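You operate a simulated robot arm through the tools that you are given. There is no shell and no other tool. Be economical: measure what you need, move in short steps, check, and stop when the job is done.

You are at the controls of a simulated two-armed robot. One attempt, no reset.

Task
Screw the lid back on the jar. Fetch the grey cloth from the shelf of the narrow bench and set it on the low shelf of the cart. Take the white cap from the side bench and put it on the ledge past section b. Open the mould bench drawer, take the ring gauge on the side bench and put it away inside and shut the drawer again. Open the grey cabinet door, fetch the white sign from the top shelf of the grey cabinet and set it on the top of the low bench and shut the door again. Switch the black switch on. Take the blue sign and leave it on the ledge past section b. Open the left bench drawer, take the neck ring that says "14" from the ledge by section a and put it in the inside of the left bench drawer, then shut the drawer. Fetch the lamp carton from the top shelf and set it on the middle shelf. Take the green bottle from the numbered board and leave it on top of the yellow tape roll. Put the bottom plate that says "20" from the rack shelf of job 316 on the low shelf of job 205. Any order will do. Set down upright: ring gauge, white sign, blue sign, lamp carton, green bottle.
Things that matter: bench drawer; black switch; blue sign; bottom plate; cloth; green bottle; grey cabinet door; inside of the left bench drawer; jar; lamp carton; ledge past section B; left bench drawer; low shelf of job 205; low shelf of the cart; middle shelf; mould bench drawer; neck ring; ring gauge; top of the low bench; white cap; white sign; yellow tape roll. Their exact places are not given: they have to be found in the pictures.

Only the result counts: the job must be done as asked and must still hold three seconds after the hand-in. Knocking over, shifting, dropping, spilling or breaking anything else fails it. Lids that push on must go on centred and level and be pressed home; caps that screw on are set level and turned clockwise until they are tight. Flat cloth is picked up by pressing the open fingertips on it (5 to 10 N) and closing them slowly along it; thin cloth reads only 2 to 8 mm in the jaws.

Robot
Two 7-joint arms with two-finger parallel grippers on one trunk, on a base that drives. Base frame: it is fixed to the floor where the robot stands at the start and does not move with it; the origin is under the middle of the robot, x ahead of it, y to its left, z up; the surface under the hand at the start is at about z = 900. Readings come in mm, rad, newtons and seconds.
The left shoulder is at the start at [60, 143, 901], the right one opposite. With the tool pointing down near the work surface each hand reaches from about 260 to 700 mm from the robot's upright axis, wherever it stands, measured 20 degrees to its own side. Places, roughly: bench drawer [600, 0, 700]; black switch [-5300, 2600, 900]; blue sign [-6000, 750, 1000]; bottom plate [500, -2250, 750]; cloth [-750, -1000, 500]; green bottle [-750, 3000, 1000]; grey cabinet door [-6800, 900, 700]; inside of the left bench drawer [-800, -2800, 800]; jar [500, 0, 1000]; lamp carton [-1250, 3000, 1250]; ledge past section B (80x22 cm) [-4060, 800, 900]; left bench drawer [-800, -2700, 800]; low shelf of job 205 [600, -1900, 400]; low shelf of the cart [700, 1000, 200]; middle shelf [-1300, 3200, 600]; mould bench drawer [500, 0, 800]; neck ring [-2250, 750, 1000]; ring gauge [-8000, 3000, 1000]; top of the low bench [-9800, 2900, 700]; white cap (5x5x3 cm) [-7600, 3100, 900]; white sign [-7000, 750, 750]; yellow tape roll (12x12x5 cm) [-1200, 3100, 1300]. Payload 1.57 kg a hand.
The tool frame of a hand sits at the grasp point between the pads (the TCP): z along the fingers, y along the line on which they close. The tips reach 30 mm beyond it. Largest opening 110 mm; finger width 24, thickness 12; the body of the gripper, 48 by 112 mm, starts 78 mm behind the TCP.
Orientation is that of the tool frame in the base frame, as a unit quaternion [w, x, y, z]. With the fingers straight down and closing along the base's y, the tool's x points along the base's -x, its y along +y and its z along -z.

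Tools
- The arms move only by the tool step_arm. It takes "left_deltas", "right_deltas" or both (then of equal length, played together; a hand with none holds still); each is text: rows parted by semicolons, each of 7 numbers parted by spaces: the shift along the tool's x, y, z in units of 50 mm (1.0 is 50 mm), then the turn, a rotation vector about the tool's x, y, z in units of 8 degrees (1.0 is 8 degrees), then the finger opening in mm, from 0 to 110. In form: dx dy dz ax ay az hand; .... A call has 1 to 10 rows; each row shifts and turns the commanded pose from where the row before left it, along the tool's axes as they then stand. A call with a number of a shift or a turn outside -1 to 1 is refused whole. Each row takes 0.2 s and may step no farther than 50 mm and 0.15 rad from the row before; otherwise, or with a gripper value out of range, the whole call is refused. Where a pose cannot be reached the arm comes as near as it can. A force on the tool above 40 N (or 10 N above the force at the start of the call, whichever is more), or a blocked arm, ends the call early, and 0.2 s more pass. Each finger travels about 45 mm/s and halts on what it meets, pressing with about 38 N; the grip force reading is that of the motor and also rises with nothing between the fingers. The clock runs only during rows and for 0.2 s after the last one: add rows that do not move to give the fingers time. It gives the time, the measured TCP pose, the force on the tool (base axes), the opening and the grip force at its end, in the units of the frame above (readings bear some noise), with the torque about the TCP (base axes, N m) and any sound that the robot's microphone picked up.
- Cameras (640 x 400 px; columns grow to the right, rows downward): "scene" is now at [33.9, 0.8, 1499.2]; the picture's right is [0.27, -0.96, 0.00], its down [-0.86, -0.24, -0.44] and it looks along [0.42, 0.12, -0.90] (base axes); focal length 257 px, centre (320, 200). "left" rides on the left gripper at [70, -16, -141] in its tool frame; the picture's right is [0.23, 0.97, 0.00], its down [-0.86, 0.20, -0.48] and it looks along [-0.47, 0.11, 0.88] (tool axes); focal length 222 px, centre (320, 200). "right" rides on the right gripper at [70, 16, -141] in its tool frame; the picture's right is [-0.23, 0.97, 0.00], its down [-0.86, -0.20, -0.48] and it looks along [-0.47, -0.11, 0.88] (tool axes); focal length 222 px, centre (320, 200).
- snapshot(camera): a new picture of that camera. The clock stands still meanwhile.
- slide_trunk(by): slides the trunk up (or, below 0, down) by that many mm; the arms and the scene camera ride with it, the base frame stays. It gives what a move gives, with no picture.
- base_move(legs): drives the robot by 1 to 6 legs, each [ahead, left, turn to the left] in mm, mm and rad, along the robot's own axes; the way and the turn of a leg run together, so that a leg with both is an arc; at most 1500 mm and 3.142 rad a leg. The arms and the cameras ride along, it lands a little off, and it stops where it bumps. It gives what a move gives.
- aim_head(pan, tilt): turns the head with the scene camera to pan (to the left, within 1.501 rad either way) and tilt (down, from -0.506 to 1.204), counted from straight ahead of the robot. It gives what a move gives.
- locate(camera, pixels): for up to 12 pixels [column, row] of the newest picture of that camera ("zoom" is the newest enlarged one), the place [x, y, z] in the base frame of the surface seen there, good to about 2 mm, but the place of the scene camera against the robot may be out by one fixed shift of up to 25 mm in any direction. The clock stands still meanwhile.
- enlarge(camera, box): a new picture of the part [left, top, right, bottom] of that camera's present view, enlarged. The clock stands still meanwhile.
- finish_job(): hands the job in; it is judged then, once.

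Work in short steps. Measure before you move; look again where a grasp or a placing could have gone wrong, and mend it. You have 392 turns and 370 pictures in all, those below and enlarged ones among them. Open the grippers and draw the arms clear of the work before you hand the job in, unless the task says otherwise; then end with one line.

The tools are called after ">>>" as name(argument=value, ...) on one line, values as JSON. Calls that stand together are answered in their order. step_arm: Moves the arms, as the interface text tells. Its arguments: {"type":"object","properties":{"left_deltas":{"type":"string"},"right_deltas":{"type":"string"}},"required":[]} The other tools are called the same way: slide_trunk (by) slides the trunk up or down; base_move (legs) drives the base; aim_head (pan, tilt) turns the head that bears the scene camera; snapshot (camera) takes a picture; locate (camera, pixels) gives the place of the surface under pixels of a picture; enlarge (camera, box) takes an enlarged picture of a part of a camera's view; finish_job () hands the job in.

At the start:

```text
t: 0.0
left_ee_pos: [300.1, 350.6, 999.2]
left_tool_rot: [0.0, 0.0, 1.0, 0.0]
left_force: [-0.1, 0.0, -0.1]
left_torque: [0.0, 0.01, 0.02]
left_grip_width: 110.2
left_finger_force: 0.0
right_ee_pos: [389.1, -31.4, 999.9]
right_tool_rot: [0.0, 0.0, 1.0, 0.0]
right_force: [0.0, 0.3, 0.0]
right_torque: [0.01, -0.03, 0.01]
right_grip_width: 110.1
right_finger_force: 0.1
trunk travel left (down, up): [-500.0, 90.0]
robot x, y, heading: [1.9, 2.3, -0.005]
head pan, tilt: [0.274, 1.114]
```

scene: 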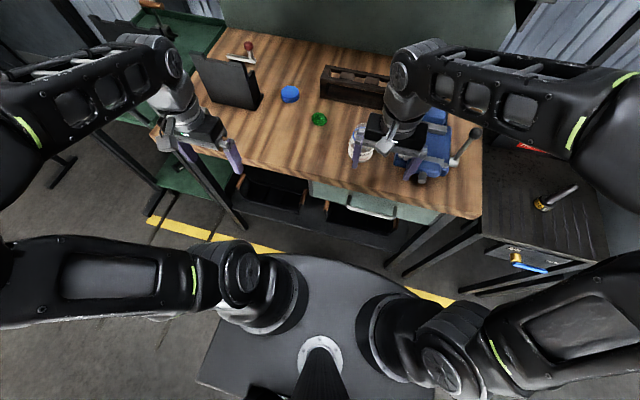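
right: 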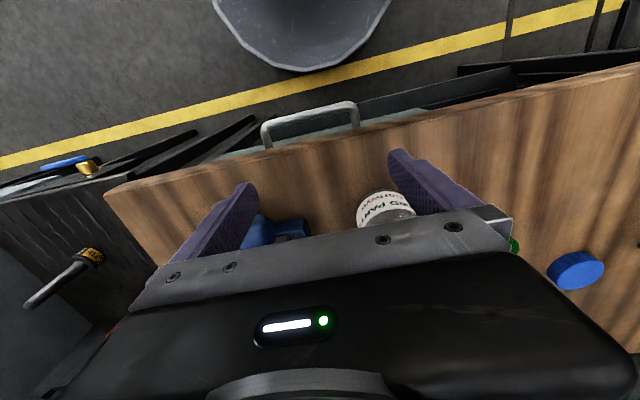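
left: 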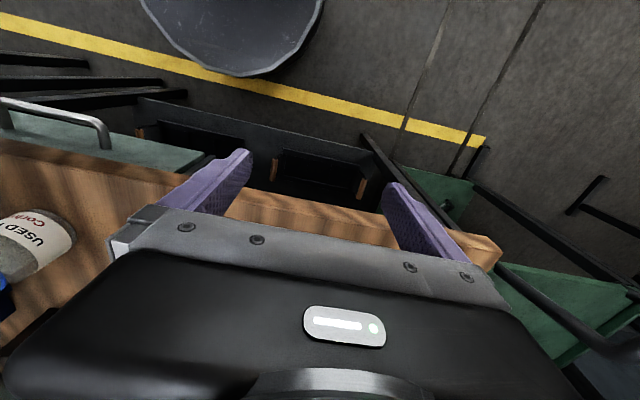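

The pictures show the jar near (358,145), a blue disc (290,94) and a green thing (319,119). I enlarge the bench to see which is the lid.

>>> enlarge(camera="scene", box=[180, 30, 500, 230])

>>> locate(camera="scene", pixels=[[290, 94], [319, 119], [358, 145], [330, 160], [365, 205], [430, 140], [350, 80]])

```text
2.00 times, centred on (340, 130) of scene
```

zoom: 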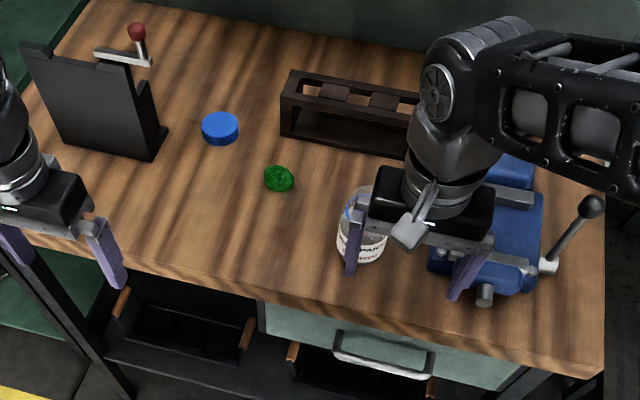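

```text
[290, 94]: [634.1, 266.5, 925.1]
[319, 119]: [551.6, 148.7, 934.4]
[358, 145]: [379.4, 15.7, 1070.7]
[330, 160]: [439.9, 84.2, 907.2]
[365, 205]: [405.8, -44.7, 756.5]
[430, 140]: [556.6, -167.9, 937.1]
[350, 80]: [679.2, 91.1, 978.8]
```

The blue disc (290,94) looks like the lid. I lift the right hand and draw it back out of the view, and swing the left hand up too.

>>> step_arm(right_deltas="0 0 -1 0 0 0 110;0 0 -1 0 0 0 110;0 0 -1 0 0 0 110;0.6 -1 0 0 0 0 110;0.6 -1 0 0 0 0 110;0.4 -1 0 0 0 0 110;0 -1 0 0 0 0 110;0 -1 0 0 0 0 110", left_deltas="0 0 -1 0 0 0 110;0 0 -1 0 0 0 110;0 0 0 0 0 0 110;0 0 0 0 0 0 110;0 0 0 0 0 0 110;0 0 0 0 0 0 110;0 0 0 0 0 0 110;0 0 0 0 0 0 110")

>>> snapshot(camera="scene")

>>> snapshot(camera="left")

```text
refused: row 4 steps farther than a row can; nothing moved
```

```text
365 pictures are left
```

scene: 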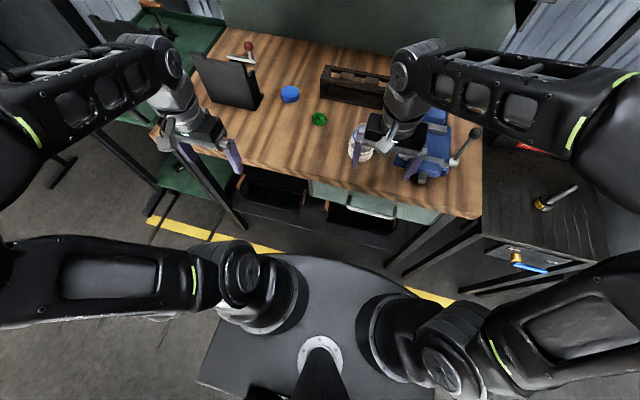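

```text
364 pictures are left
```

left: 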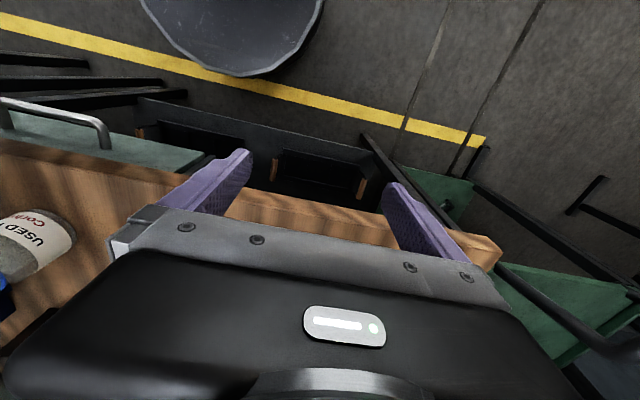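

The call was refused over the step limit; I resend with shorter rows.

>>> step_arm(right_deltas="0 0 -1 0 0 0 110;0 0 -1 0 0 0 110;0 0 -1 0 0 0 110;0.5 -0.8 0 0 0 0 110;0.5 -0.8 0 0 0 0 110;0.5 -0.8 0 0 0 0 110;0 -1 0 0 0 0 110;0 -1 0 0 0 0 110", left_deltas="0 0 -1 0 0 0 110;-0.9 0 0 0 0 0 110;-0.9 0 0 0 0 0 110;-0.9 -0.3 0 0 0 0 110;-0.9 -0.3 0 0 0 0 110;-0.9 -0.3 0 0 0 0 110;-0.2 -0.6 0 0 0 0 110;0 0 0 0 0 0 110")

>>> snapshot(camera="scene")

>>> snapshot(camera="left")

```text
t: 1.8
left_ee_pos: [532.6, 272.4, 1051.8]
left_tool_rot: [0.001, 0.001, 1.0, 0.001]
left_force: [-0.4, -1.1, -0.3]
left_torque: [0.12, 0.0, -0.01]
left_grip_width: 109.9
left_finger_force: 0.1
right_ee_pos: [314.3, -262.1, 1086.8]
right_tool_rot: [0.0, -0.002, 1.0, 0.002]
right_force: [-0.3, -1.1, 0.0]
right_torque: [0.16, -0.05, 0.01]
right_grip_width: 110.2
right_finger_force: 0.1
right hand out of reach, approached as far as the arm can: row 2, 3, 5
trunk travel left (down, up): [-500.0, 90.0]
robot x, y, heading: [1.2, -2.3, -0.003]
head pan, tilt: [0.274, 1.114]
```

```text
363 pictures are left
```

scene: 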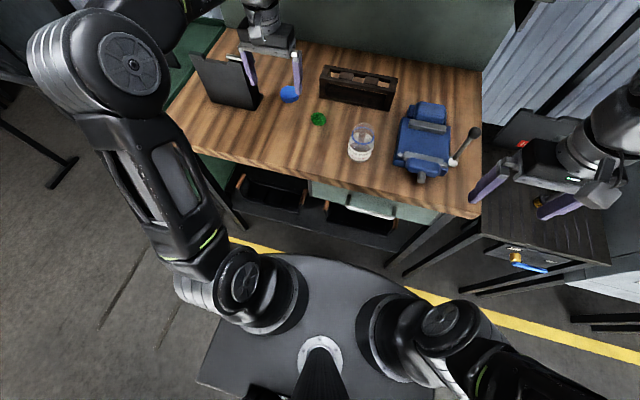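

```text
362 pictures are left
```

left: 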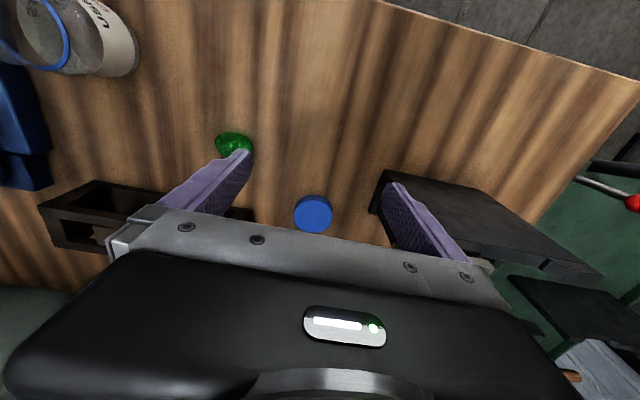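

The left camera now sees the lid (313,213) and the jar's mouth rim (60,30). I locate both in both pictures to learn the scene camera's shift.

>>> locate(camera="left", pixels=[[313, 210], [297, 212], [331, 212], [313, 228], [320, 197], [234, 135], [106, 40], [68, 40], [21, 60]])

>>> enlarge(camera="scene", box=[260, 70, 420, 170])

>>> enlarge(camera="left", box=[0, 0, 160, 100])

```text
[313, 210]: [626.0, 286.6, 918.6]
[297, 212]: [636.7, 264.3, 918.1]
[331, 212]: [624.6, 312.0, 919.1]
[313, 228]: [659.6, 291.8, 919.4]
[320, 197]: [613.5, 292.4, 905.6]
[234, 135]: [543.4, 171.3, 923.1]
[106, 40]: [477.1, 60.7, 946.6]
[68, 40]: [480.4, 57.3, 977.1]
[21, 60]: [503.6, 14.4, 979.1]
```

```text
4.00 times, centred on (340, 120) of scene
```

zoom: 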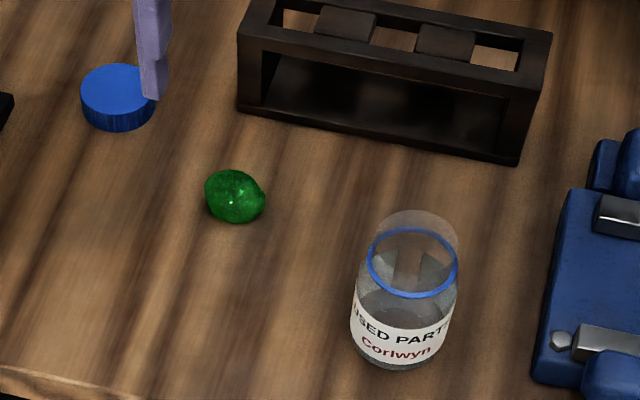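

```text
4.00 times, centred on (80, 50) of left
```

zoom: 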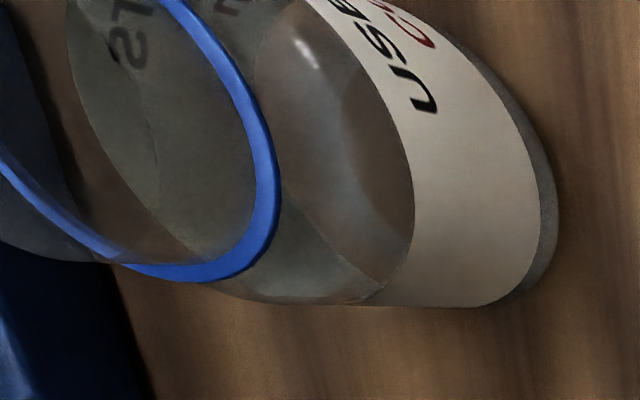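

I enlarge the lid in the left view to get its center and diameter exactly.

>>> enlarge(camera="left", box=[272, 180, 352, 230])

>>> enlarge(camera="scene", box=[270, 70, 390, 170])

```text
8.00 times, centred on (312, 205) of left
```

zoom: 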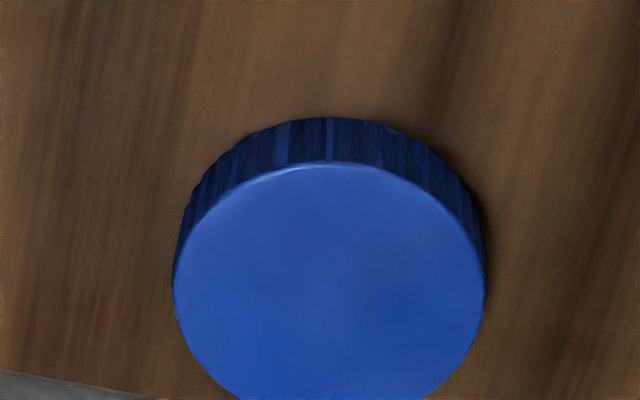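

```text
4.00 times, centred on (330, 120) of scene
```

zoom: 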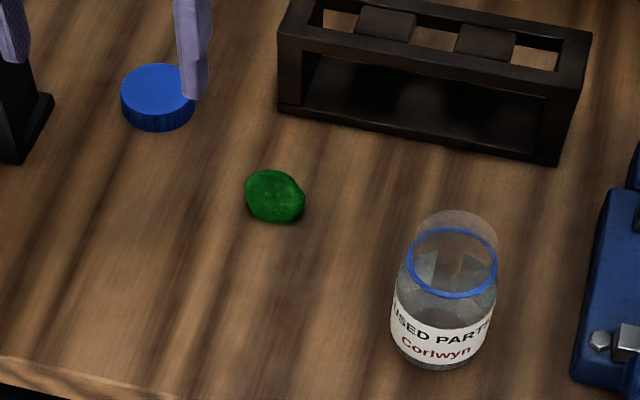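

Now I locate points on the lid, the ring and the jar's rim in the newest enlarged (scene) picture.

>>> locate(camera="zoom", pixels=[[155, 85], [125, 88], [150, 66], [408, 266], [496, 262], [450, 296], [455, 230], [450, 240], [452, 213], [497, 240], [275, 195], [440, 345]])

>>> locate(camera="left", pixels=[[313, 201], [313, 222], [295, 215], [331, 215], [70, 35], [62, 55], [40, 69], [10, 50], [36, 66]])

```text
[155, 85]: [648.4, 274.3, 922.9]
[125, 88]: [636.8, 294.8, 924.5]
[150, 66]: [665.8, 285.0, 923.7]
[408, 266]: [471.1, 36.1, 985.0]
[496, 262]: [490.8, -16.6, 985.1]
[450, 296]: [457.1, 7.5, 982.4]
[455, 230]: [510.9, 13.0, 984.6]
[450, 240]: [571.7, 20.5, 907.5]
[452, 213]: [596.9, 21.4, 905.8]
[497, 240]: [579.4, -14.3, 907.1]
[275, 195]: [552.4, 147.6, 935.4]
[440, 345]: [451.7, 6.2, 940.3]
```

```text
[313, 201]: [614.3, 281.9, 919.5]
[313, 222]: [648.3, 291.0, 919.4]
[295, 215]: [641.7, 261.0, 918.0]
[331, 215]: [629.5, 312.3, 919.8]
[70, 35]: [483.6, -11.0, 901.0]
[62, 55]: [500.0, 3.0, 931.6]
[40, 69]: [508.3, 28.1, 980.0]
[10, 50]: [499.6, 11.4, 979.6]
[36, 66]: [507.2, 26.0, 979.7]
```

The left camera gives the lid's centre at about (638, 288, top 919), diameter about 57; the jar's ring is at about (480, 29, 980). The scene camera reads about (+3,-18,+5) off. Before descending I check the clearance to the black plate's foot near (373,207) and the rack.

>>> locate(camera="left", pixels=[[373, 207], [384, 172], [400, 190], [230, 212], [120, 185], [5, 100], [40, 180]])

>>> locate(camera="scene", pixels=[[258, 104], [245, 108], [263, 85], [405, 165], [422, 178], [360, 175], [300, 148], [420, 105]])

```text
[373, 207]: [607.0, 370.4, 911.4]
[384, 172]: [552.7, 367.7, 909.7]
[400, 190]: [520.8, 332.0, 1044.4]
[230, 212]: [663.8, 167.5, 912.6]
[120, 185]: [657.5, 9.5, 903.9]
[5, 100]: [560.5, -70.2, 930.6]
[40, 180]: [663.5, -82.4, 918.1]
```

```text
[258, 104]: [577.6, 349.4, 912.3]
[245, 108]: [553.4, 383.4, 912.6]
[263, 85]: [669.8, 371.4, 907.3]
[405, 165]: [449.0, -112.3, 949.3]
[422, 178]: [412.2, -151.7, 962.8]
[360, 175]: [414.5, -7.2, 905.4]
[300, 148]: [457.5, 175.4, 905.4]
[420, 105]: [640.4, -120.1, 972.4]
```

The foot's edge is at y≈368, so I open to 80 mm, go over the lid and stop just above it.

>>> step_arm(left_deltas="-0.7 0.1 0 0 0 0 80;-0.7 0.1 0 0 0 0 80;-0.7 0.1 0 0 0 0 80;0 0 0.7 0 0 0 80;0 0 0.7 0 0 0 80;0 0 0.4 0 0 0 80;0 0 0 0 0 0 80")

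>>> snapshot(camera="left")

```text
t: 2.1
left_ee_pos: [533.6, 283.1, 1052.5]
left_tool_rot: [-0.012, -0.012, 1.0, -0.001]
left_force: [-23.2, 7.1, 10.9]
left_torque: [0.17, -1.43, 1.41]
left_grip_width: 90.3
left_finger_force: 4.1
left hand out of reach, approached as far as the arm can: row 1
right_ee_pos: [312.1, -261.0, 1087.0]
right_tool_rot: [0.0, -0.002, 1.0, 0.001]
right_force: [0.4, -1.1, 0.1]
right_torque: [0.01, 0.07, 0.02]
right_grip_width: 110.2
right_finger_force: 0.0
trunk travel left (down, up): [-500.0, 90.0]
robot x, y, heading: [-2.3, 1.6, -0.003]
head pan, tilt: [0.274, 1.114]
stopped in row 1 (left hand): the force on the tool passed its limit at 70 N (the readings are from after the stop); the commanded pose is now the measured one
```

```text
357 pictures are left
```

left: 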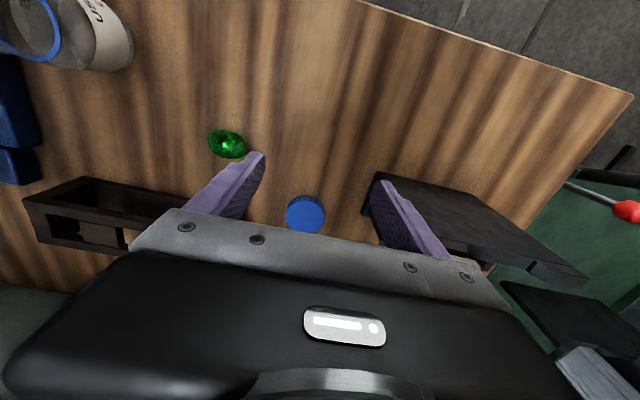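

The hand touched something (force -x). I look at the plate and the hand in the scene view.

>>> enlarge(camera="scene", box=[180, 0, 340, 120])

>>> locate(camera="left", pixels=[[374, 175], [530, 270], [585, 280], [368, 215], [450, 200], [440, 215]])

```text
3.33 times, centred on (260, 60) of scene
```

zoom: 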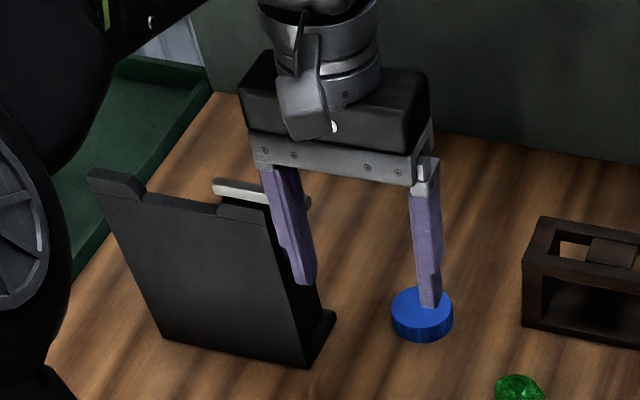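

```text
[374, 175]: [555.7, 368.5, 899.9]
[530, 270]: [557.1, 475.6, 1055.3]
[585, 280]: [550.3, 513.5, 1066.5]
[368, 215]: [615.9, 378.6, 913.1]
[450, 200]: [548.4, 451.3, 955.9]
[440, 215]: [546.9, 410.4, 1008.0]
```

The finger may meet the metal lever behind the plate, around zoom (300,198). I locate it.

>>> locate(camera="zoom", pixels=[[230, 188], [305, 202], [307, 195], [245, 185], [310, 270], [425, 320], [260, 215], [130, 180], [200, 205]])

>>> locate(camera="left", pixels=[[625, 210], [575, 187], [605, 200], [415, 200]])

```text
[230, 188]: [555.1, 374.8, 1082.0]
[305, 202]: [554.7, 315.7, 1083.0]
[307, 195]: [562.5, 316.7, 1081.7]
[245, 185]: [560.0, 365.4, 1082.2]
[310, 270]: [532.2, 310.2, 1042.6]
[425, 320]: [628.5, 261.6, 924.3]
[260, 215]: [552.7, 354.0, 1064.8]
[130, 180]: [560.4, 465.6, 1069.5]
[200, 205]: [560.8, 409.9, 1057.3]
```

```text
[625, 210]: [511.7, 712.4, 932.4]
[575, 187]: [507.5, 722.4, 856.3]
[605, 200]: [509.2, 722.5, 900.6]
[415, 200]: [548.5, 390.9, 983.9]
```

A bar at true ≈(552, 334–393, 1078) sticks out in the way. I back off, swing to y≈235, pass it, and look.

>>> step_arm(left_deltas="0.4 -0.2 0 0 0 0 80;0 -0.9 0 0 0 0 80;-0.8 0 0 0 0 0 80;-0.8 0 0 0 0 0 80;-0.8 0 0 0 0 0 80;0 0 0 0 0 0 80")

>>> snapshot(camera="left")

>>> enlarge(camera="scene", box=[180, 0, 340, 120])

```text
t: 3.5
left_ee_pos: [547.1, 224.0, 1050.5]
left_tool_rot: [-0.009, -0.005, 1.0, -0.003]
left_force: [0.1, -1.0, 0.8]
left_torque: [-0.01, -0.01, 0.0]
left_grip_width: 80.4
left_finger_force: 0.0
left hand out of reach, approached as far as the arm can: row 3, 4, 5
right_ee_pos: [313.5, -260.3, 1086.0]
right_tool_rot: [-0.001, -0.001, 1.0, 0.0]
right_force: [-0.1, 0.3, -0.2]
right_torque: [-0.03, -0.02, -0.01]
right_grip_width: 109.7
right_finger_force: 0.0
trunk travel left (down, up): [-500.0, 90.0]
robot x, y, heading: [-0.9, 1.8, 0.005]
head pan, tilt: [0.274, 1.114]
```

```text
355 pictures are left
```

left: 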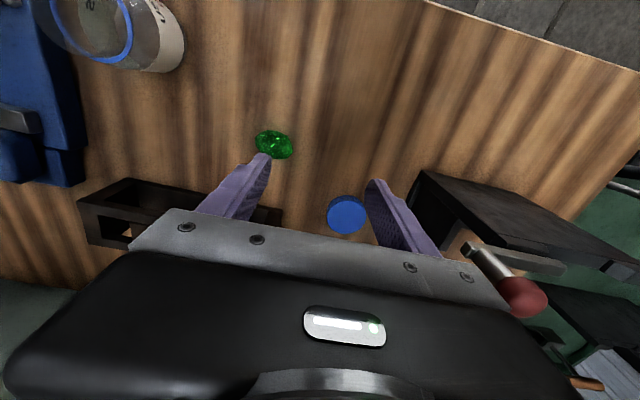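

```text
3.33 times, centred on (260, 60) of scene
```

zoom: 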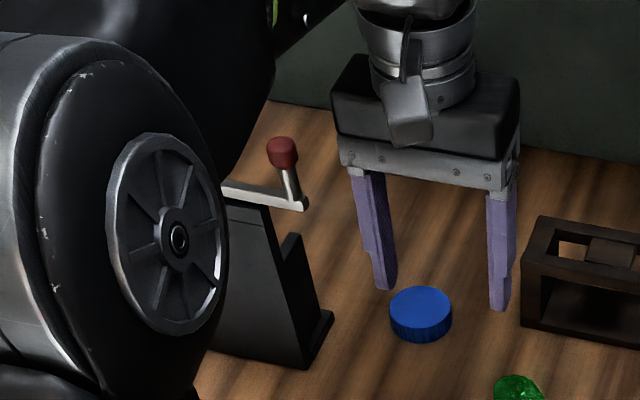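

The lid is out of reach from here. I check how much room the base has in front of it: base front edge at (340,262), bench shelf edge at (320,225).

>>> locate(camera="scene", pixels=[[340, 264], [300, 257], [380, 272], [320, 225], [270, 212], [370, 240], [365, 205], [300, 245]])

```text
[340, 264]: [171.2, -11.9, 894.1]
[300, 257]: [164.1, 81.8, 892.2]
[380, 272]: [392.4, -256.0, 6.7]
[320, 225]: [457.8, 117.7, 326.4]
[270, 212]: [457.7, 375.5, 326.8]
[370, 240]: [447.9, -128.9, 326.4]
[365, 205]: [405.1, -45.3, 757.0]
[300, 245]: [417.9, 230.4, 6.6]
```

>>> locate(camera="zoom", pixels=[[180, 238], [60, 300], [200, 320], [130, 390], [283, 150], [300, 205], [235, 215]])

>>> snapshot(camera="scene")

```text
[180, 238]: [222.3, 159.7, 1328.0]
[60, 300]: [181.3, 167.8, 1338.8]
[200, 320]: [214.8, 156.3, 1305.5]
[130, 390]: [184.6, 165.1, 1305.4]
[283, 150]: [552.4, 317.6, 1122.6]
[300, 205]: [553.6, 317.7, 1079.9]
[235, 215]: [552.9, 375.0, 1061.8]
```

```text
353 pictures are left
```

scene: 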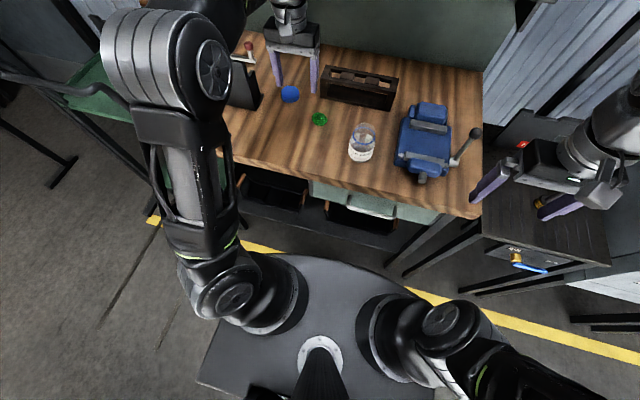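

The elbow is high and clear. I drive 70 mm ahead with the hand above everything.

>>> base_move(legs=[[70, 0, 0]])

>>> snapshot(camera="left")

```text
t: 4.5
left_ee_pos: [619.3, 225.4, 1049.6]
left_tool_rot: [-0.011, -0.005, 1.0, -0.003]
left_force: [0.1, 0.7, 1.2]
left_torque: [0.0, 0.03, 0.02]
left_grip_width: 79.8
left_finger_force: 0.0
right_ee_pos: [385.7, -260.5, 1085.9]
right_tool_rot: [-0.001, -0.002, 1.0, 0.0]
right_force: [0.6, -0.2, 0.3]
right_torque: [-0.01, 0.04, -0.01]
right_grip_width: 110.1
right_finger_force: 0.0
trunk travel left (down, up): [-500.0, 90.0]
robot x, y, heading: [67.4, -2.3, 0.002]
head pan, tilt: [0.274, 1.114]
```

```text
352 pictures are left
```

left: 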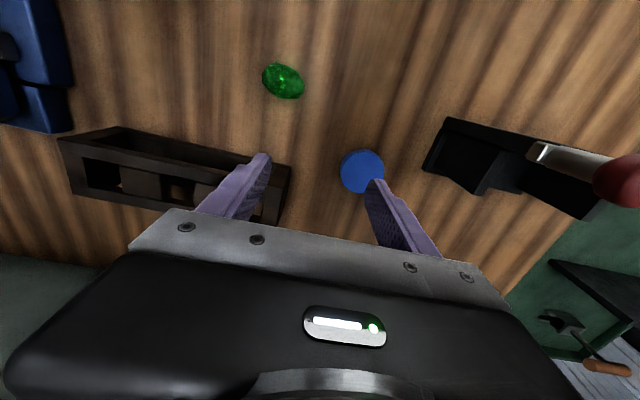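

Lid now at (360,172). I measure it and its left/right/top/bottom edges.

>>> locate(camera="left", pixels=[[361, 170], [342, 171], [381, 168], [360, 153], [362, 187], [545, 152]])

```text
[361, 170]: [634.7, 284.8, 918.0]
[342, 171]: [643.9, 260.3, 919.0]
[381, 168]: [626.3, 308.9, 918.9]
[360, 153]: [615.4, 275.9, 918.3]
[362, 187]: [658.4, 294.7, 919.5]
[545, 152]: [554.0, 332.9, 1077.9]
```

Centre ≈ (636, 286). I level the tool slightly, go above it and descend to z≈933.

>>> step_arm(left_deltas="-0.17 0.6 0 0 -0.16 0.07 80;-0.17 0.61 0 0 0 0 80;0 0 0.6 0 0 0 80;0 0 0.6 0 0 0 80;0 0 0.6 0 0 0 80;0 0 0 0 0 0 80")

>>> snapshot(camera="left")

```text
t: 5.9
left_ee_pos: [636.0, 284.8, 957.7]
left_tool_rot: [0.003, -0.002, 1.0, -0.002]
left_force: [0.3, 0.9, -0.8]
left_torque: [0.0, 0.0, 0.01]
left_grip_width: 80.0
left_finger_force: 0.1
right_ee_pos: [384.4, -259.8, 1086.5]
right_tool_rot: [0.0, -0.001, 1.0, 0.0]
right_force: [0.2, 0.2, 0.2]
right_torque: [-0.01, 0.01, -0.03]
right_grip_width: 110.2
right_finger_force: 0.0
trunk travel left (down, up): [-500.0, 90.0]
robot x, y, heading: [74.2, 2.1, 0.005]
head pan, tilt: [0.274, 1.114]
```

```text
351 pictures are left
```

left: 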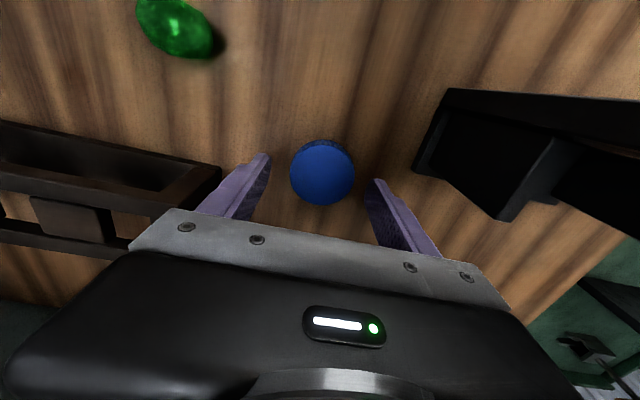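

The lid (322,174) is centred between the fingertips. I go down 25 mm and close.

>>> step_arm(left_deltas="0 0 0.5 0 0 0 80;0 0 0 0 0 0 56;0 0 0 0 0 0 50;0 0 0 0 0 0 50;0 0 0 0 0 0 50")

```text
t: 7.1
left_ee_pos: [636.4, 286.1, 931.8]
left_tool_rot: [0.002, -0.002, 1.0, -0.002]
left_force: [-0.6, -0.7, 1.3]
left_torque: [0.0, 0.04, -0.03]
left_grip_width: 54.8
left_finger_force: 35.5
right_ee_pos: [385.1, -260.8, 1085.8]
right_tool_rot: [0.0, -0.001, 1.0, 0.0]
right_force: [0.0, 0.1, -0.5]
right_torque: [0.04, 0.0, 0.01]
right_grip_width: 109.8
right_finger_force: 0.0
trunk travel left (down, up): [-500.0, 90.0]
robot x, y, heading: [69.0, 2.2, -0.004]
head pan, tilt: [0.274, 1.114]
```

Lid held (54.8 mm). I lift it and bring it back over clear bench; the right hand meanwhile tilts toward a forward pose.

>>> step_arm(left_deltas="0 0 -0.6 0 0 0 50;0 0 -0.6 0 0 0 50;0 0 -0.6 0 0 0 50;0 0 -0.6 0 0 0 50;0.1 -0.7 0 0 0 0 50;0.1 -0.7 0 0 0 0 50;0.7 0 0 0 0 0 50;0.7 0 0 0 0 0 50;0 0 0 0 0 0 50", right_deltas="0.6 0 0 0 0 0 110;0.6 0 0 0 0 0 110;0 0 0 0 -0.9 0 110;0 0 0 0 -0.9 0 110;0 0 0 0 -0.9 0 110;0 0 0 0 -0.9 0 110;0 0 0 0 -0.9 0 110;0 0 0 0 -0.9 0 110;0 0 0 0 0 0 110")

>>> snapshot(camera="scene")

>>> snapshot(camera="left")

```text
t: 9.1
left_ee_pos: [553.7, 214.6, 1043.4]
left_tool_rot: [0.002, -0.001, 1.0, -0.002]
left_force: [-0.5, 0.3, 0.0]
left_torque: [-0.01, 0.02, -0.02]
left_grip_width: 54.8
left_finger_force: 37.7
left hand out of reach, approached as far as the arm can: row 4
right_ee_pos: [352.0, -269.0, 1113.0]
right_tool_rot: [0.367, -0.001, 0.93, 0.001]
right_force: [0.1, 0.5, -0.6]
right_torque: [0.02, -0.02, -0.03]
right_grip_width: 109.9
right_finger_force: 0.0
right hand out of reach, approached as far as the arm can: row 1, 2, 7, 8
trunk travel left (down, up): [-500.0, 90.0]
robot x, y, heading: [69.0, 1.7, 0.001]
head pan, tilt: [0.274, 1.114]
```

```text
350 pictures are left
```

scene: 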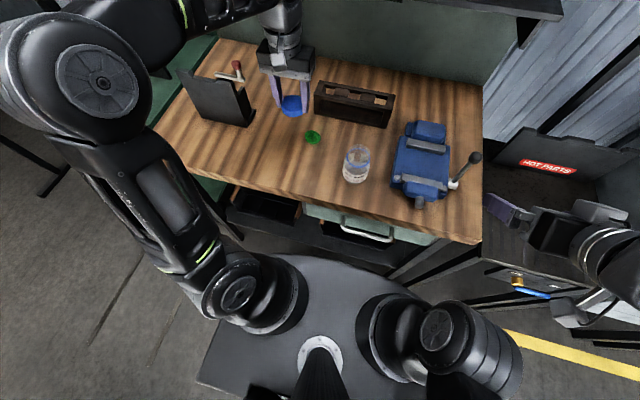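

```text
349 pictures are left
```

left: 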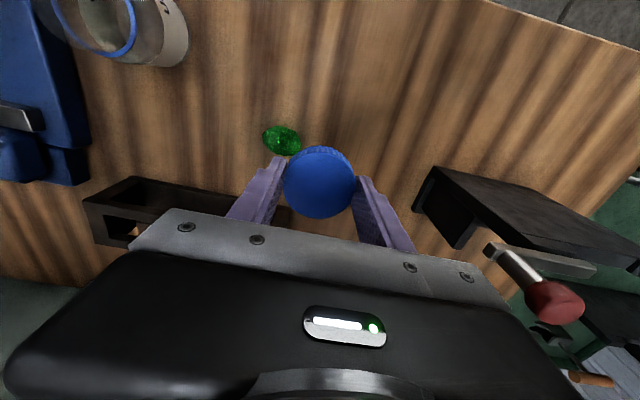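

The right hand leans 43°. I bring it over in front of the jar (pregrasp about (398,29,1023)).

>>> step_arm(right_deltas="0 0.99 0 0 0 0 110;0 0.99 0 0 0 0 110;0 0.99 0 0 0 0 110;0 0.99 0 0 0 0 110;0 0.99 0 0 0 0 110;0 0.99 0 0 0 0 110;0.28 0 0.9 0 0 0 110;0.27 0 0.8 0 0 0 110;0 0 0 0 0 0 110")

>>> snapshot(camera="right")

>>> snapshot(camera="scene")

```text
t: 11.1
left_ee_pos: [553.7, 216.5, 1045.0]
left_tool_rot: [0.002, -0.001, 1.0, -0.003]
left_force: [0.1, 0.3, 0.7]
left_torque: [-0.02, 0.01, -0.01]
left_grip_width: 55.0
left_finger_force: 37.9
right_ee_pos: [388.5, 27.7, 1041.6]
right_tool_rot: [0.367, -0.001, 0.93, 0.002]
right_force: [0.3, 0.3, 0.7]
right_torque: [0.03, -0.02, 0.04]
right_grip_width: 110.1
right_finger_force: 0.1
right hand out of reach, approached as far as the arm can: row 1
trunk travel left (down, up): [-500.0, 90.0]
robot x, y, heading: [68.9, -1.1, -0.003]
head pan, tilt: [0.274, 1.114]
```

```text
348 pictures are left
```

right: 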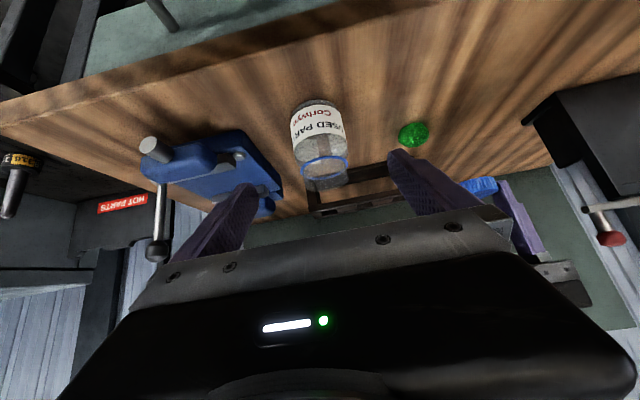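

```text
347 pictures are left
```

scene: 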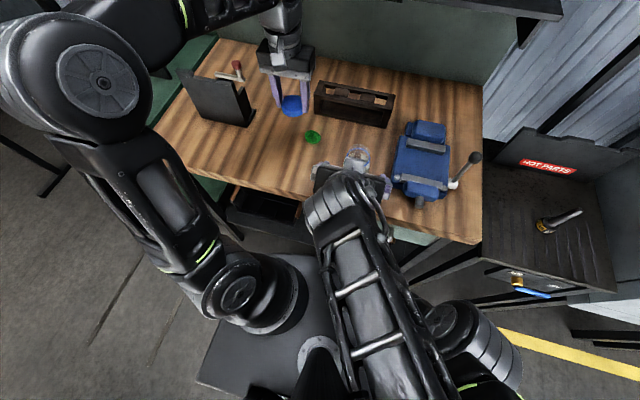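

The right camera sees the jar; I measure its ring and label edges.

>>> locate(camera="right", pixels=[[324, 158], [304, 166], [346, 160], [293, 135], [343, 130], [316, 118], [318, 100], [300, 105], [340, 108]])

>>> enlarge(camera="right", box=[260, 90, 380, 200])

```text
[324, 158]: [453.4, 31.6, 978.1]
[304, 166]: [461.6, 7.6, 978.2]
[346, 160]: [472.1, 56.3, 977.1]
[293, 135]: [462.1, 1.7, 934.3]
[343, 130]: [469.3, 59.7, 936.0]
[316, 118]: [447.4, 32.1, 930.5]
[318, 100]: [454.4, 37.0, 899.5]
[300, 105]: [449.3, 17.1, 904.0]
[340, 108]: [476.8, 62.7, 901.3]
```

```text
3.64 times, centred on (320, 145) of right
```

zoom: 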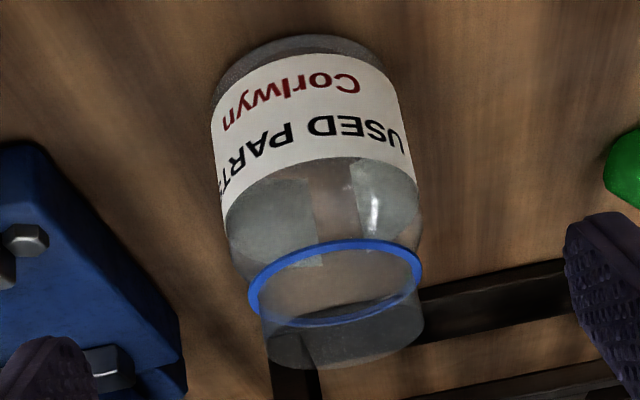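

Jar centre ≈ (480, 29.5), radius 33. I slide the right fingers around it and close.

>>> step_arm(right_deltas="0.03 0.02 0.7 0 0 0 110;0.03 0.02 0.7 0 0 0 110;0.01 0 0.7 0 0 0 110;0 0 0.66 0 0 0 110;0 0 0 0 0 0 110;0 0 0 0 0 0 75;0 0 0 0 0 0 62;0 0 0 0 0 0 60;0 0 0 0 0 0 60;0 0 0 0 0 0 60")

>>> snapshot(camera="scene")

>>> snapshot(camera="right")

```text
t: 11.8
left_ee_pos: [554.3, 216.9, 1044.8]
left_tool_rot: [0.001, -0.002, 1.0, -0.004]
left_force: [0.4, 1.0, 0.4]
left_torque: [-0.05, 0.05, 0.0]
left_grip_width: 55.1
left_finger_force: 38.2
right_ee_pos: [381.2, 91.1, 999.5]
right_tool_rot: [0.36, -0.086, 0.926, 0.077]
right_force: [-0.9, -0.5, 0.2]
right_torque: [-0.05, -0.03, -0.02]
right_grip_width: 110.0
right_finger_force: 0.1
trunk travel left (down, up): [-500.0, 90.0]
robot x, y, heading: [70.8, 0.7, -0.001]
head pan, tilt: [0.274, 1.114]
stopped in row 3 (right hand): the arm was blocked; the commanded pose is now the measured one
```

```text
345 pictures are left
```

scene: 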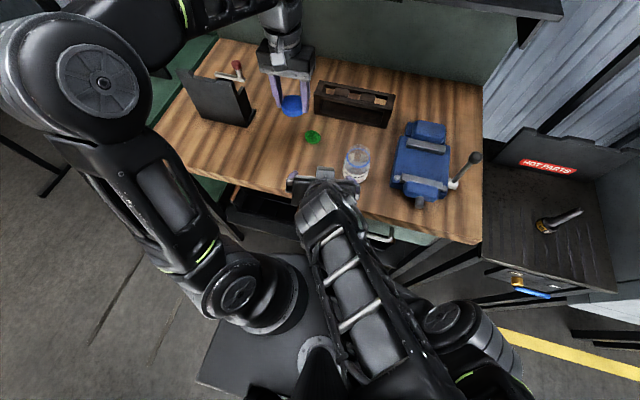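

```text
344 pictures are left
```

right: 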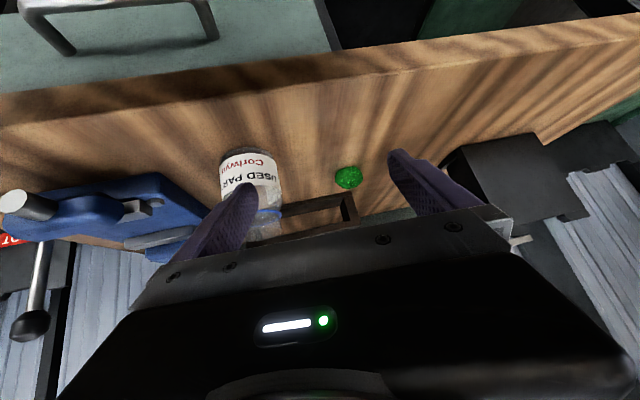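

The right arm was blocked and yielded to y=91 with a yaw of ~17°, without touching the jar. That yaw suits the arm, so I keep it and line up anew.

>>> step_arm(right_deltas="-0.2 0 -0.8 0 0 0 110;-0.2 -0.86 0 0 0 0 110;-0.07 -0.86 0 0 0 0 110;0 0 0.54 0 0 0 110;0 0 0 0 0 0 110")

>>> snapshot(camera="right")

```text
t: 13.0
left_ee_pos: [554.1, 215.7, 1045.8]
left_tool_rot: [0.001, -0.001, 1.0, -0.003]
left_force: [0.2, -0.6, -0.7]
left_torque: [-0.03, 0.0, -0.01]
left_grip_width: 54.9
left_finger_force: 38.1
right_ee_pos: [412.3, 16.2, 1024.5]
right_tool_rot: [0.36, -0.086, 0.926, 0.076]
right_force: [0.2, 0.0, -0.7]
right_torque: [0.03, 0.0, -0.05]
right_grip_width: 109.8
right_finger_force: 0.1
right hand out of reach, approached as far as the arm can: row 3
trunk travel left (down, up): [-500.0, 90.0]
robot x, y, heading: [72.4, 1.3, 0.005]
head pan, tilt: [0.274, 1.114]
```

```text
343 pictures are left
```

right: 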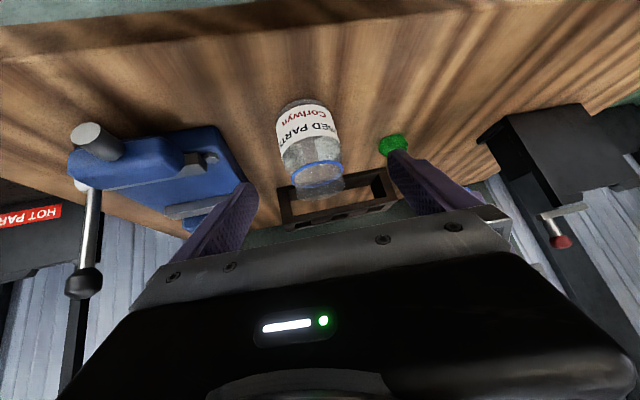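

Aligned; I advance 110 mm along the fingers and close on the jar's body.

>>> step_arm(right_deltas="0.04 -0.05 0.55 0 0 0 110;0.04 -0.05 0.55 0 0 0 110;0.04 -0.04 0.55 0 0 0 110;0.04 -0.04 0.55 0 0 0 110;0 0 0 0 0 0 110;0 0 0 0 0 0 75;0 0 0 0 0 0 62;0 0 0 0 0 0 60;0 0 0 0 0 0 60;0 0 0 0 0 0 60")

>>> snapshot(camera="right")

```text
t: 15.2
left_ee_pos: [553.5, 215.7, 1045.2]
left_tool_rot: [0.002, -0.001, 1.0, -0.002]
left_force: [-0.4, 0.4, -0.5]
left_torque: [0.0, 0.01, 0.0]
left_grip_width: 54.8
left_finger_force: 37.2
right_ee_pos: [481.9, 27.9, 938.9]
right_tool_rot: [0.362, -0.086, 0.925, 0.077]
right_force: [0.3, 0.6, 1.4]
right_torque: [-0.1, -0.04, 0.01]
right_grip_width: 64.6
right_finger_force: 33.1
trunk travel left (down, up): [-500.0, 90.0]
robot x, y, heading: [71.0, 1.3, 0.001]
head pan, tilt: [0.274, 1.114]
```

```text
342 pictures are left
```

right: 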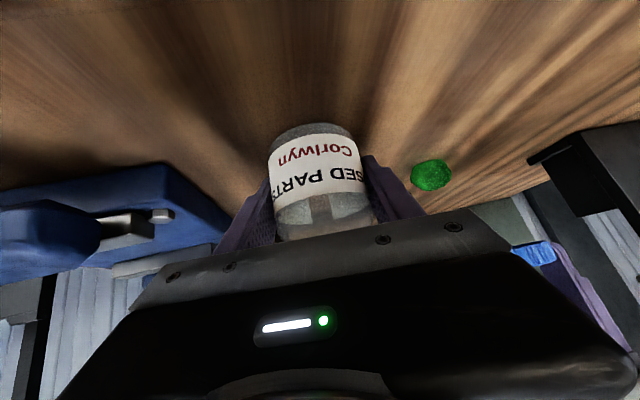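

Jar held (64.6 mm). I bring the lid over the jar at (480.5, 28.5), still above the rim.

>>> step_arm(left_deltas="0.29 -0.75 0 0 0 0 50;0.29 -0.75 0 0 0 0 50;0.29 -0.75 0 0 0 0 50;0.29 -0.75 0 0 0 0 50;0.29 -0.75 0 0 0 0 50;0 0 0 0 0 0 50")

>>> snapshot(camera="scene")

>>> snapshot(camera="left")

```text
t: 16.6
left_ee_pos: [481.8, 26.6, 1047.6]
left_tool_rot: [0.001, -0.002, 1.0, -0.003]
left_force: [1.5, 1.7, -0.2]
left_torque: [0.02, -0.02, -0.02]
left_grip_width: 55.0
left_finger_force: 37.8
right_ee_pos: [480.9, 27.4, 939.1]
right_tool_rot: [0.361, -0.087, 0.925, 0.077]
right_force: [-1.6, -1.1, 1.5]
right_torque: [0.1, -0.18, 0.01]
right_grip_width: 64.6
right_finger_force: 38.4
trunk travel left (down, up): [-500.0, 90.0]
robot x, y, heading: [66.8, 2.4, 0.002]
head pan, tilt: [0.274, 1.114]
```

```text
341 pictures are left
```

scene: 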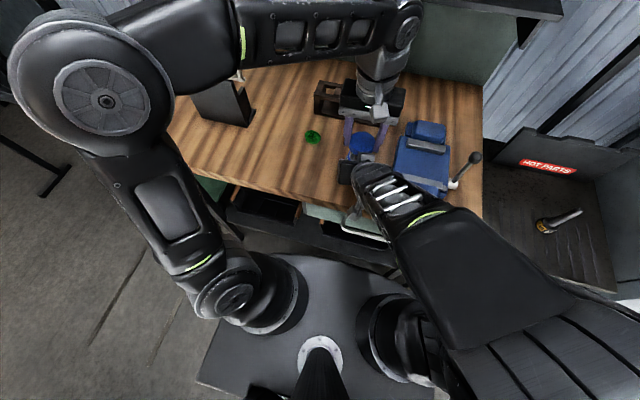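

```text
340 pictures are left
```

left: 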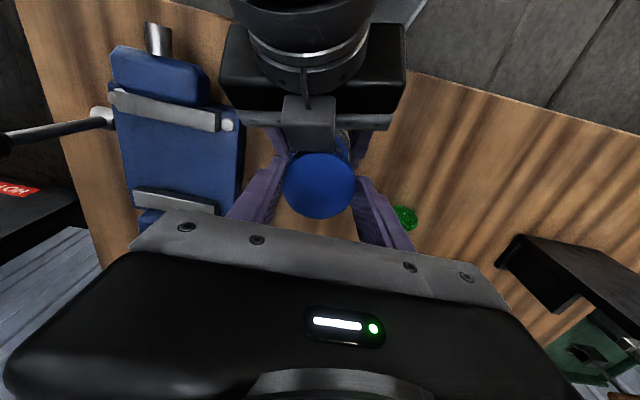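

I pre-turn the left hand counter-clockwise by 72° in the air to gain clockwise travel.

>>> step_arm(left_deltas="0.02 0.03 0 0 0 -1 50;0 0 0 0 0 -1 50;0 0 0 0 0 -1 50;0 0 0 0 0 -1 50;0 0 0 0 0 -1 50;0 0 0 0 0 -1 50;0 0 0 0 0 -1 50;0 0 0 0 0 -1 50;0 0 0 0 0 -1 50;0 0 0 0 0 0 50")

>>> snapshot(camera="left")

```text
t: 18.8
left_ee_pos: [481.9, 32.8, 1044.4]
left_tool_rot: [0.001, -0.591, 0.807, -0.002]
left_force: [5.9, 27.0, 2.5]
left_torque: [0.51, 0.28, -0.84]
left_grip_width: 55.0
left_finger_force: 38.2
right_ee_pos: [481.8, 26.5, 939.1]
right_tool_rot: [0.362, -0.084, 0.925, 0.076]
right_force: [-4.4, -25.2, 11.0]
right_torque: [2.28, -1.11, 0.95]
right_grip_width: 64.8
right_finger_force: 37.9
trunk travel left (down, up): [-500.0, 90.0]
robot x, y, heading: [65.2, 3.2, 0.002]
head pan, tilt: [0.274, 1.114]
```

```text
339 pictures are left
```

left: 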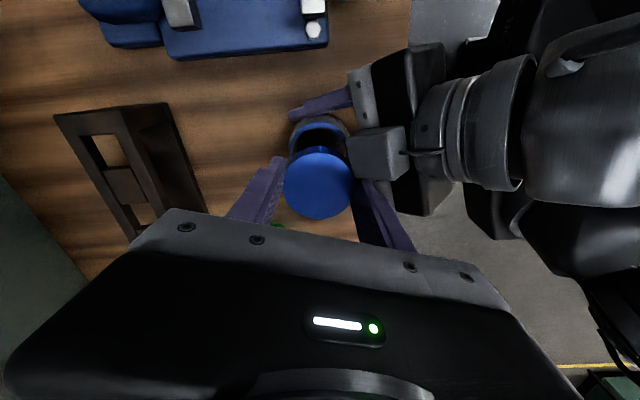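

The left finger presses against the right gripper's grey box (27 N). I turn back 24° to relieve it.

>>> step_arm(left_deltas="0 0 0 0 0 1 50;0 0 0 0 0 1 50;0 0 0 0 0 1 50;0 0 0 0 0 0 50")

>>> snapshot(camera="left")

```text
t: 19.8
left_ee_pos: [481.6, 27.0, 1044.5]
left_tool_rot: [0.0, -0.407, 0.913, -0.004]
left_force: [2.1, -1.9, -2.6]
left_torque: [-0.03, -0.09, 0.06]
left_grip_width: 55.0
left_finger_force: 37.2
right_ee_pos: [480.7, 27.5, 938.7]
right_tool_rot: [0.362, -0.087, 0.925, 0.077]
right_force: [-2.1, 1.2, 2.1]
right_torque: [-0.11, -0.09, -0.03]
right_grip_width: 64.3
right_finger_force: 38.0
trunk travel left (down, up): [-500.0, 90.0]
robot x, y, heading: [68.1, -1.1, 0.0]
head pan, tilt: [0.274, 1.114]
```

```text
338 pictures are left
```

left: 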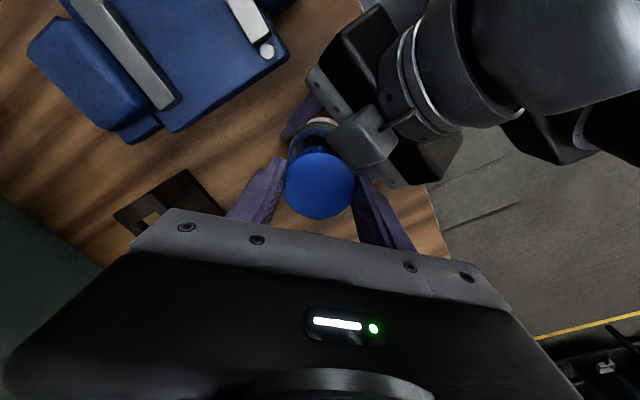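

Free again. I lower the lid in small steps toward the rim.

>>> step_arm(left_deltas="0 0 0.2 0 0 0 50;0 0 0.16 0 0 0 50;0 0 0 0 0 0 50")

>>> enlarge(camera="left", box=[240, 80, 400, 240])

```text
t: 20.6
left_ee_pos: [481.8, 27.9, 1028.5]
left_tool_rot: [0.001, -0.408, 0.913, -0.005]
left_force: [-2.8, 0.4, 32.5]
left_torque: [-0.11, 0.91, -0.03]
left_grip_width: 55.0
left_finger_force: 37.5
right_ee_pos: [480.8, 26.8, 938.6]
right_tool_rot: [0.362, -0.086, 0.925, 0.075]
right_force: [8.8, 0.1, -12.8]
right_torque: [-0.21, -0.83, 0.11]
right_grip_width: 64.3
right_finger_force: 39.0
trunk travel left (down, up): [-500.0, 90.0]
robot x, y, heading: [70.3, -3.9, 0.002]
head pan, tilt: [0.274, 1.114]
```

```text
2.50 times, centred on (320, 160) of left
```

zoom: 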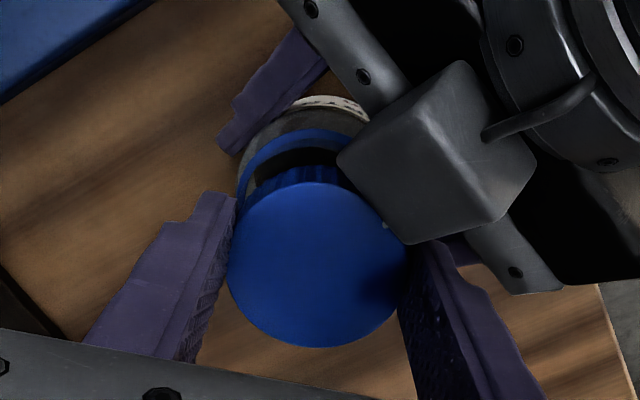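

Contact at 1028 comes from the right gripper's box over the lid's near edge (torque says x≈-28). I lift the lid, loosen the right hand, lean it 12° flatter and a bit back, and grip again.

>>> step_arm(left_deltas="0 0 -0.4 0 0 0 50;0 0 0 0 0 0 50;0 0 0 0 0 0 50;0 0 0 0 0 0 50;0 0 0 0 0 0 50;0 0 0 0 0 0 50;0 0 0 0 0 0 50;0 0 0 0 0 0 50", right_deltas="0 0 0 0 0 0 80;0 0 0 0 0 0 80;0 0 0 0 -0.8 0 80;0 0 0 0 -0.8 0 80;0.2 0 -0.17 0 0 0 80;0 0 0 0 0 0 62;0 0 0 0 0 0 60;0 0 0 0 0 0 60")

>>> snapshot(camera="left")

>>> snapshot(camera="right")

```text
t: 21.9
left_ee_pos: [481.4, 29.4, 1047.5]
left_tool_rot: [0.0, -0.408, 0.913, -0.003]
left_force: [0.1, -0.8, -0.3]
left_torque: [-0.02, -0.01, -0.03]
left_grip_width: 55.0
left_finger_force: 38.0
right_ee_pos: [487.5, 55.5, 951.8]
right_tool_rot: [0.439, -0.033, 0.886, 0.144]
right_force: [-1.5, -0.4, 0.9]
right_torque: [0.02, -0.02, -0.01]
right_grip_width: 68.9
right_finger_force: 4.4
right hand out of reach, approached as far as the arm can: row 3, 4, 5
trunk travel left (down, up): [-500.0, 90.0]
robot x, y, heading: [71.1, -2.0, -0.002]
head pan, tilt: [0.274, 1.114]
stopped in row 6 (right hand): the arm was blocked; the commanded pose is now the measured one
```

```text
336 pictures are left
```

left: 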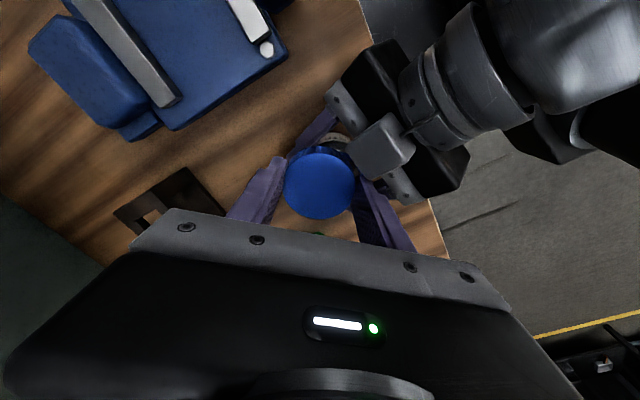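

```text
335 pictures are left
```

right: 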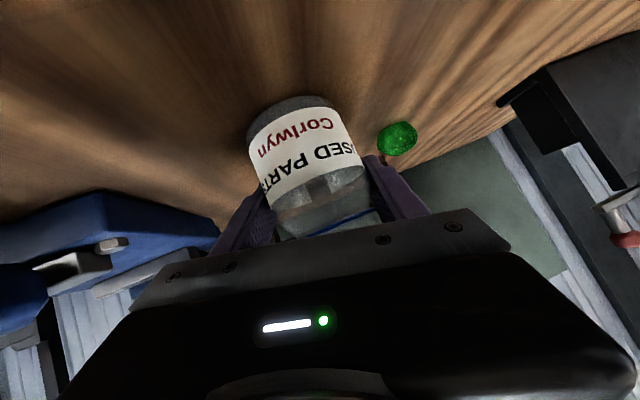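

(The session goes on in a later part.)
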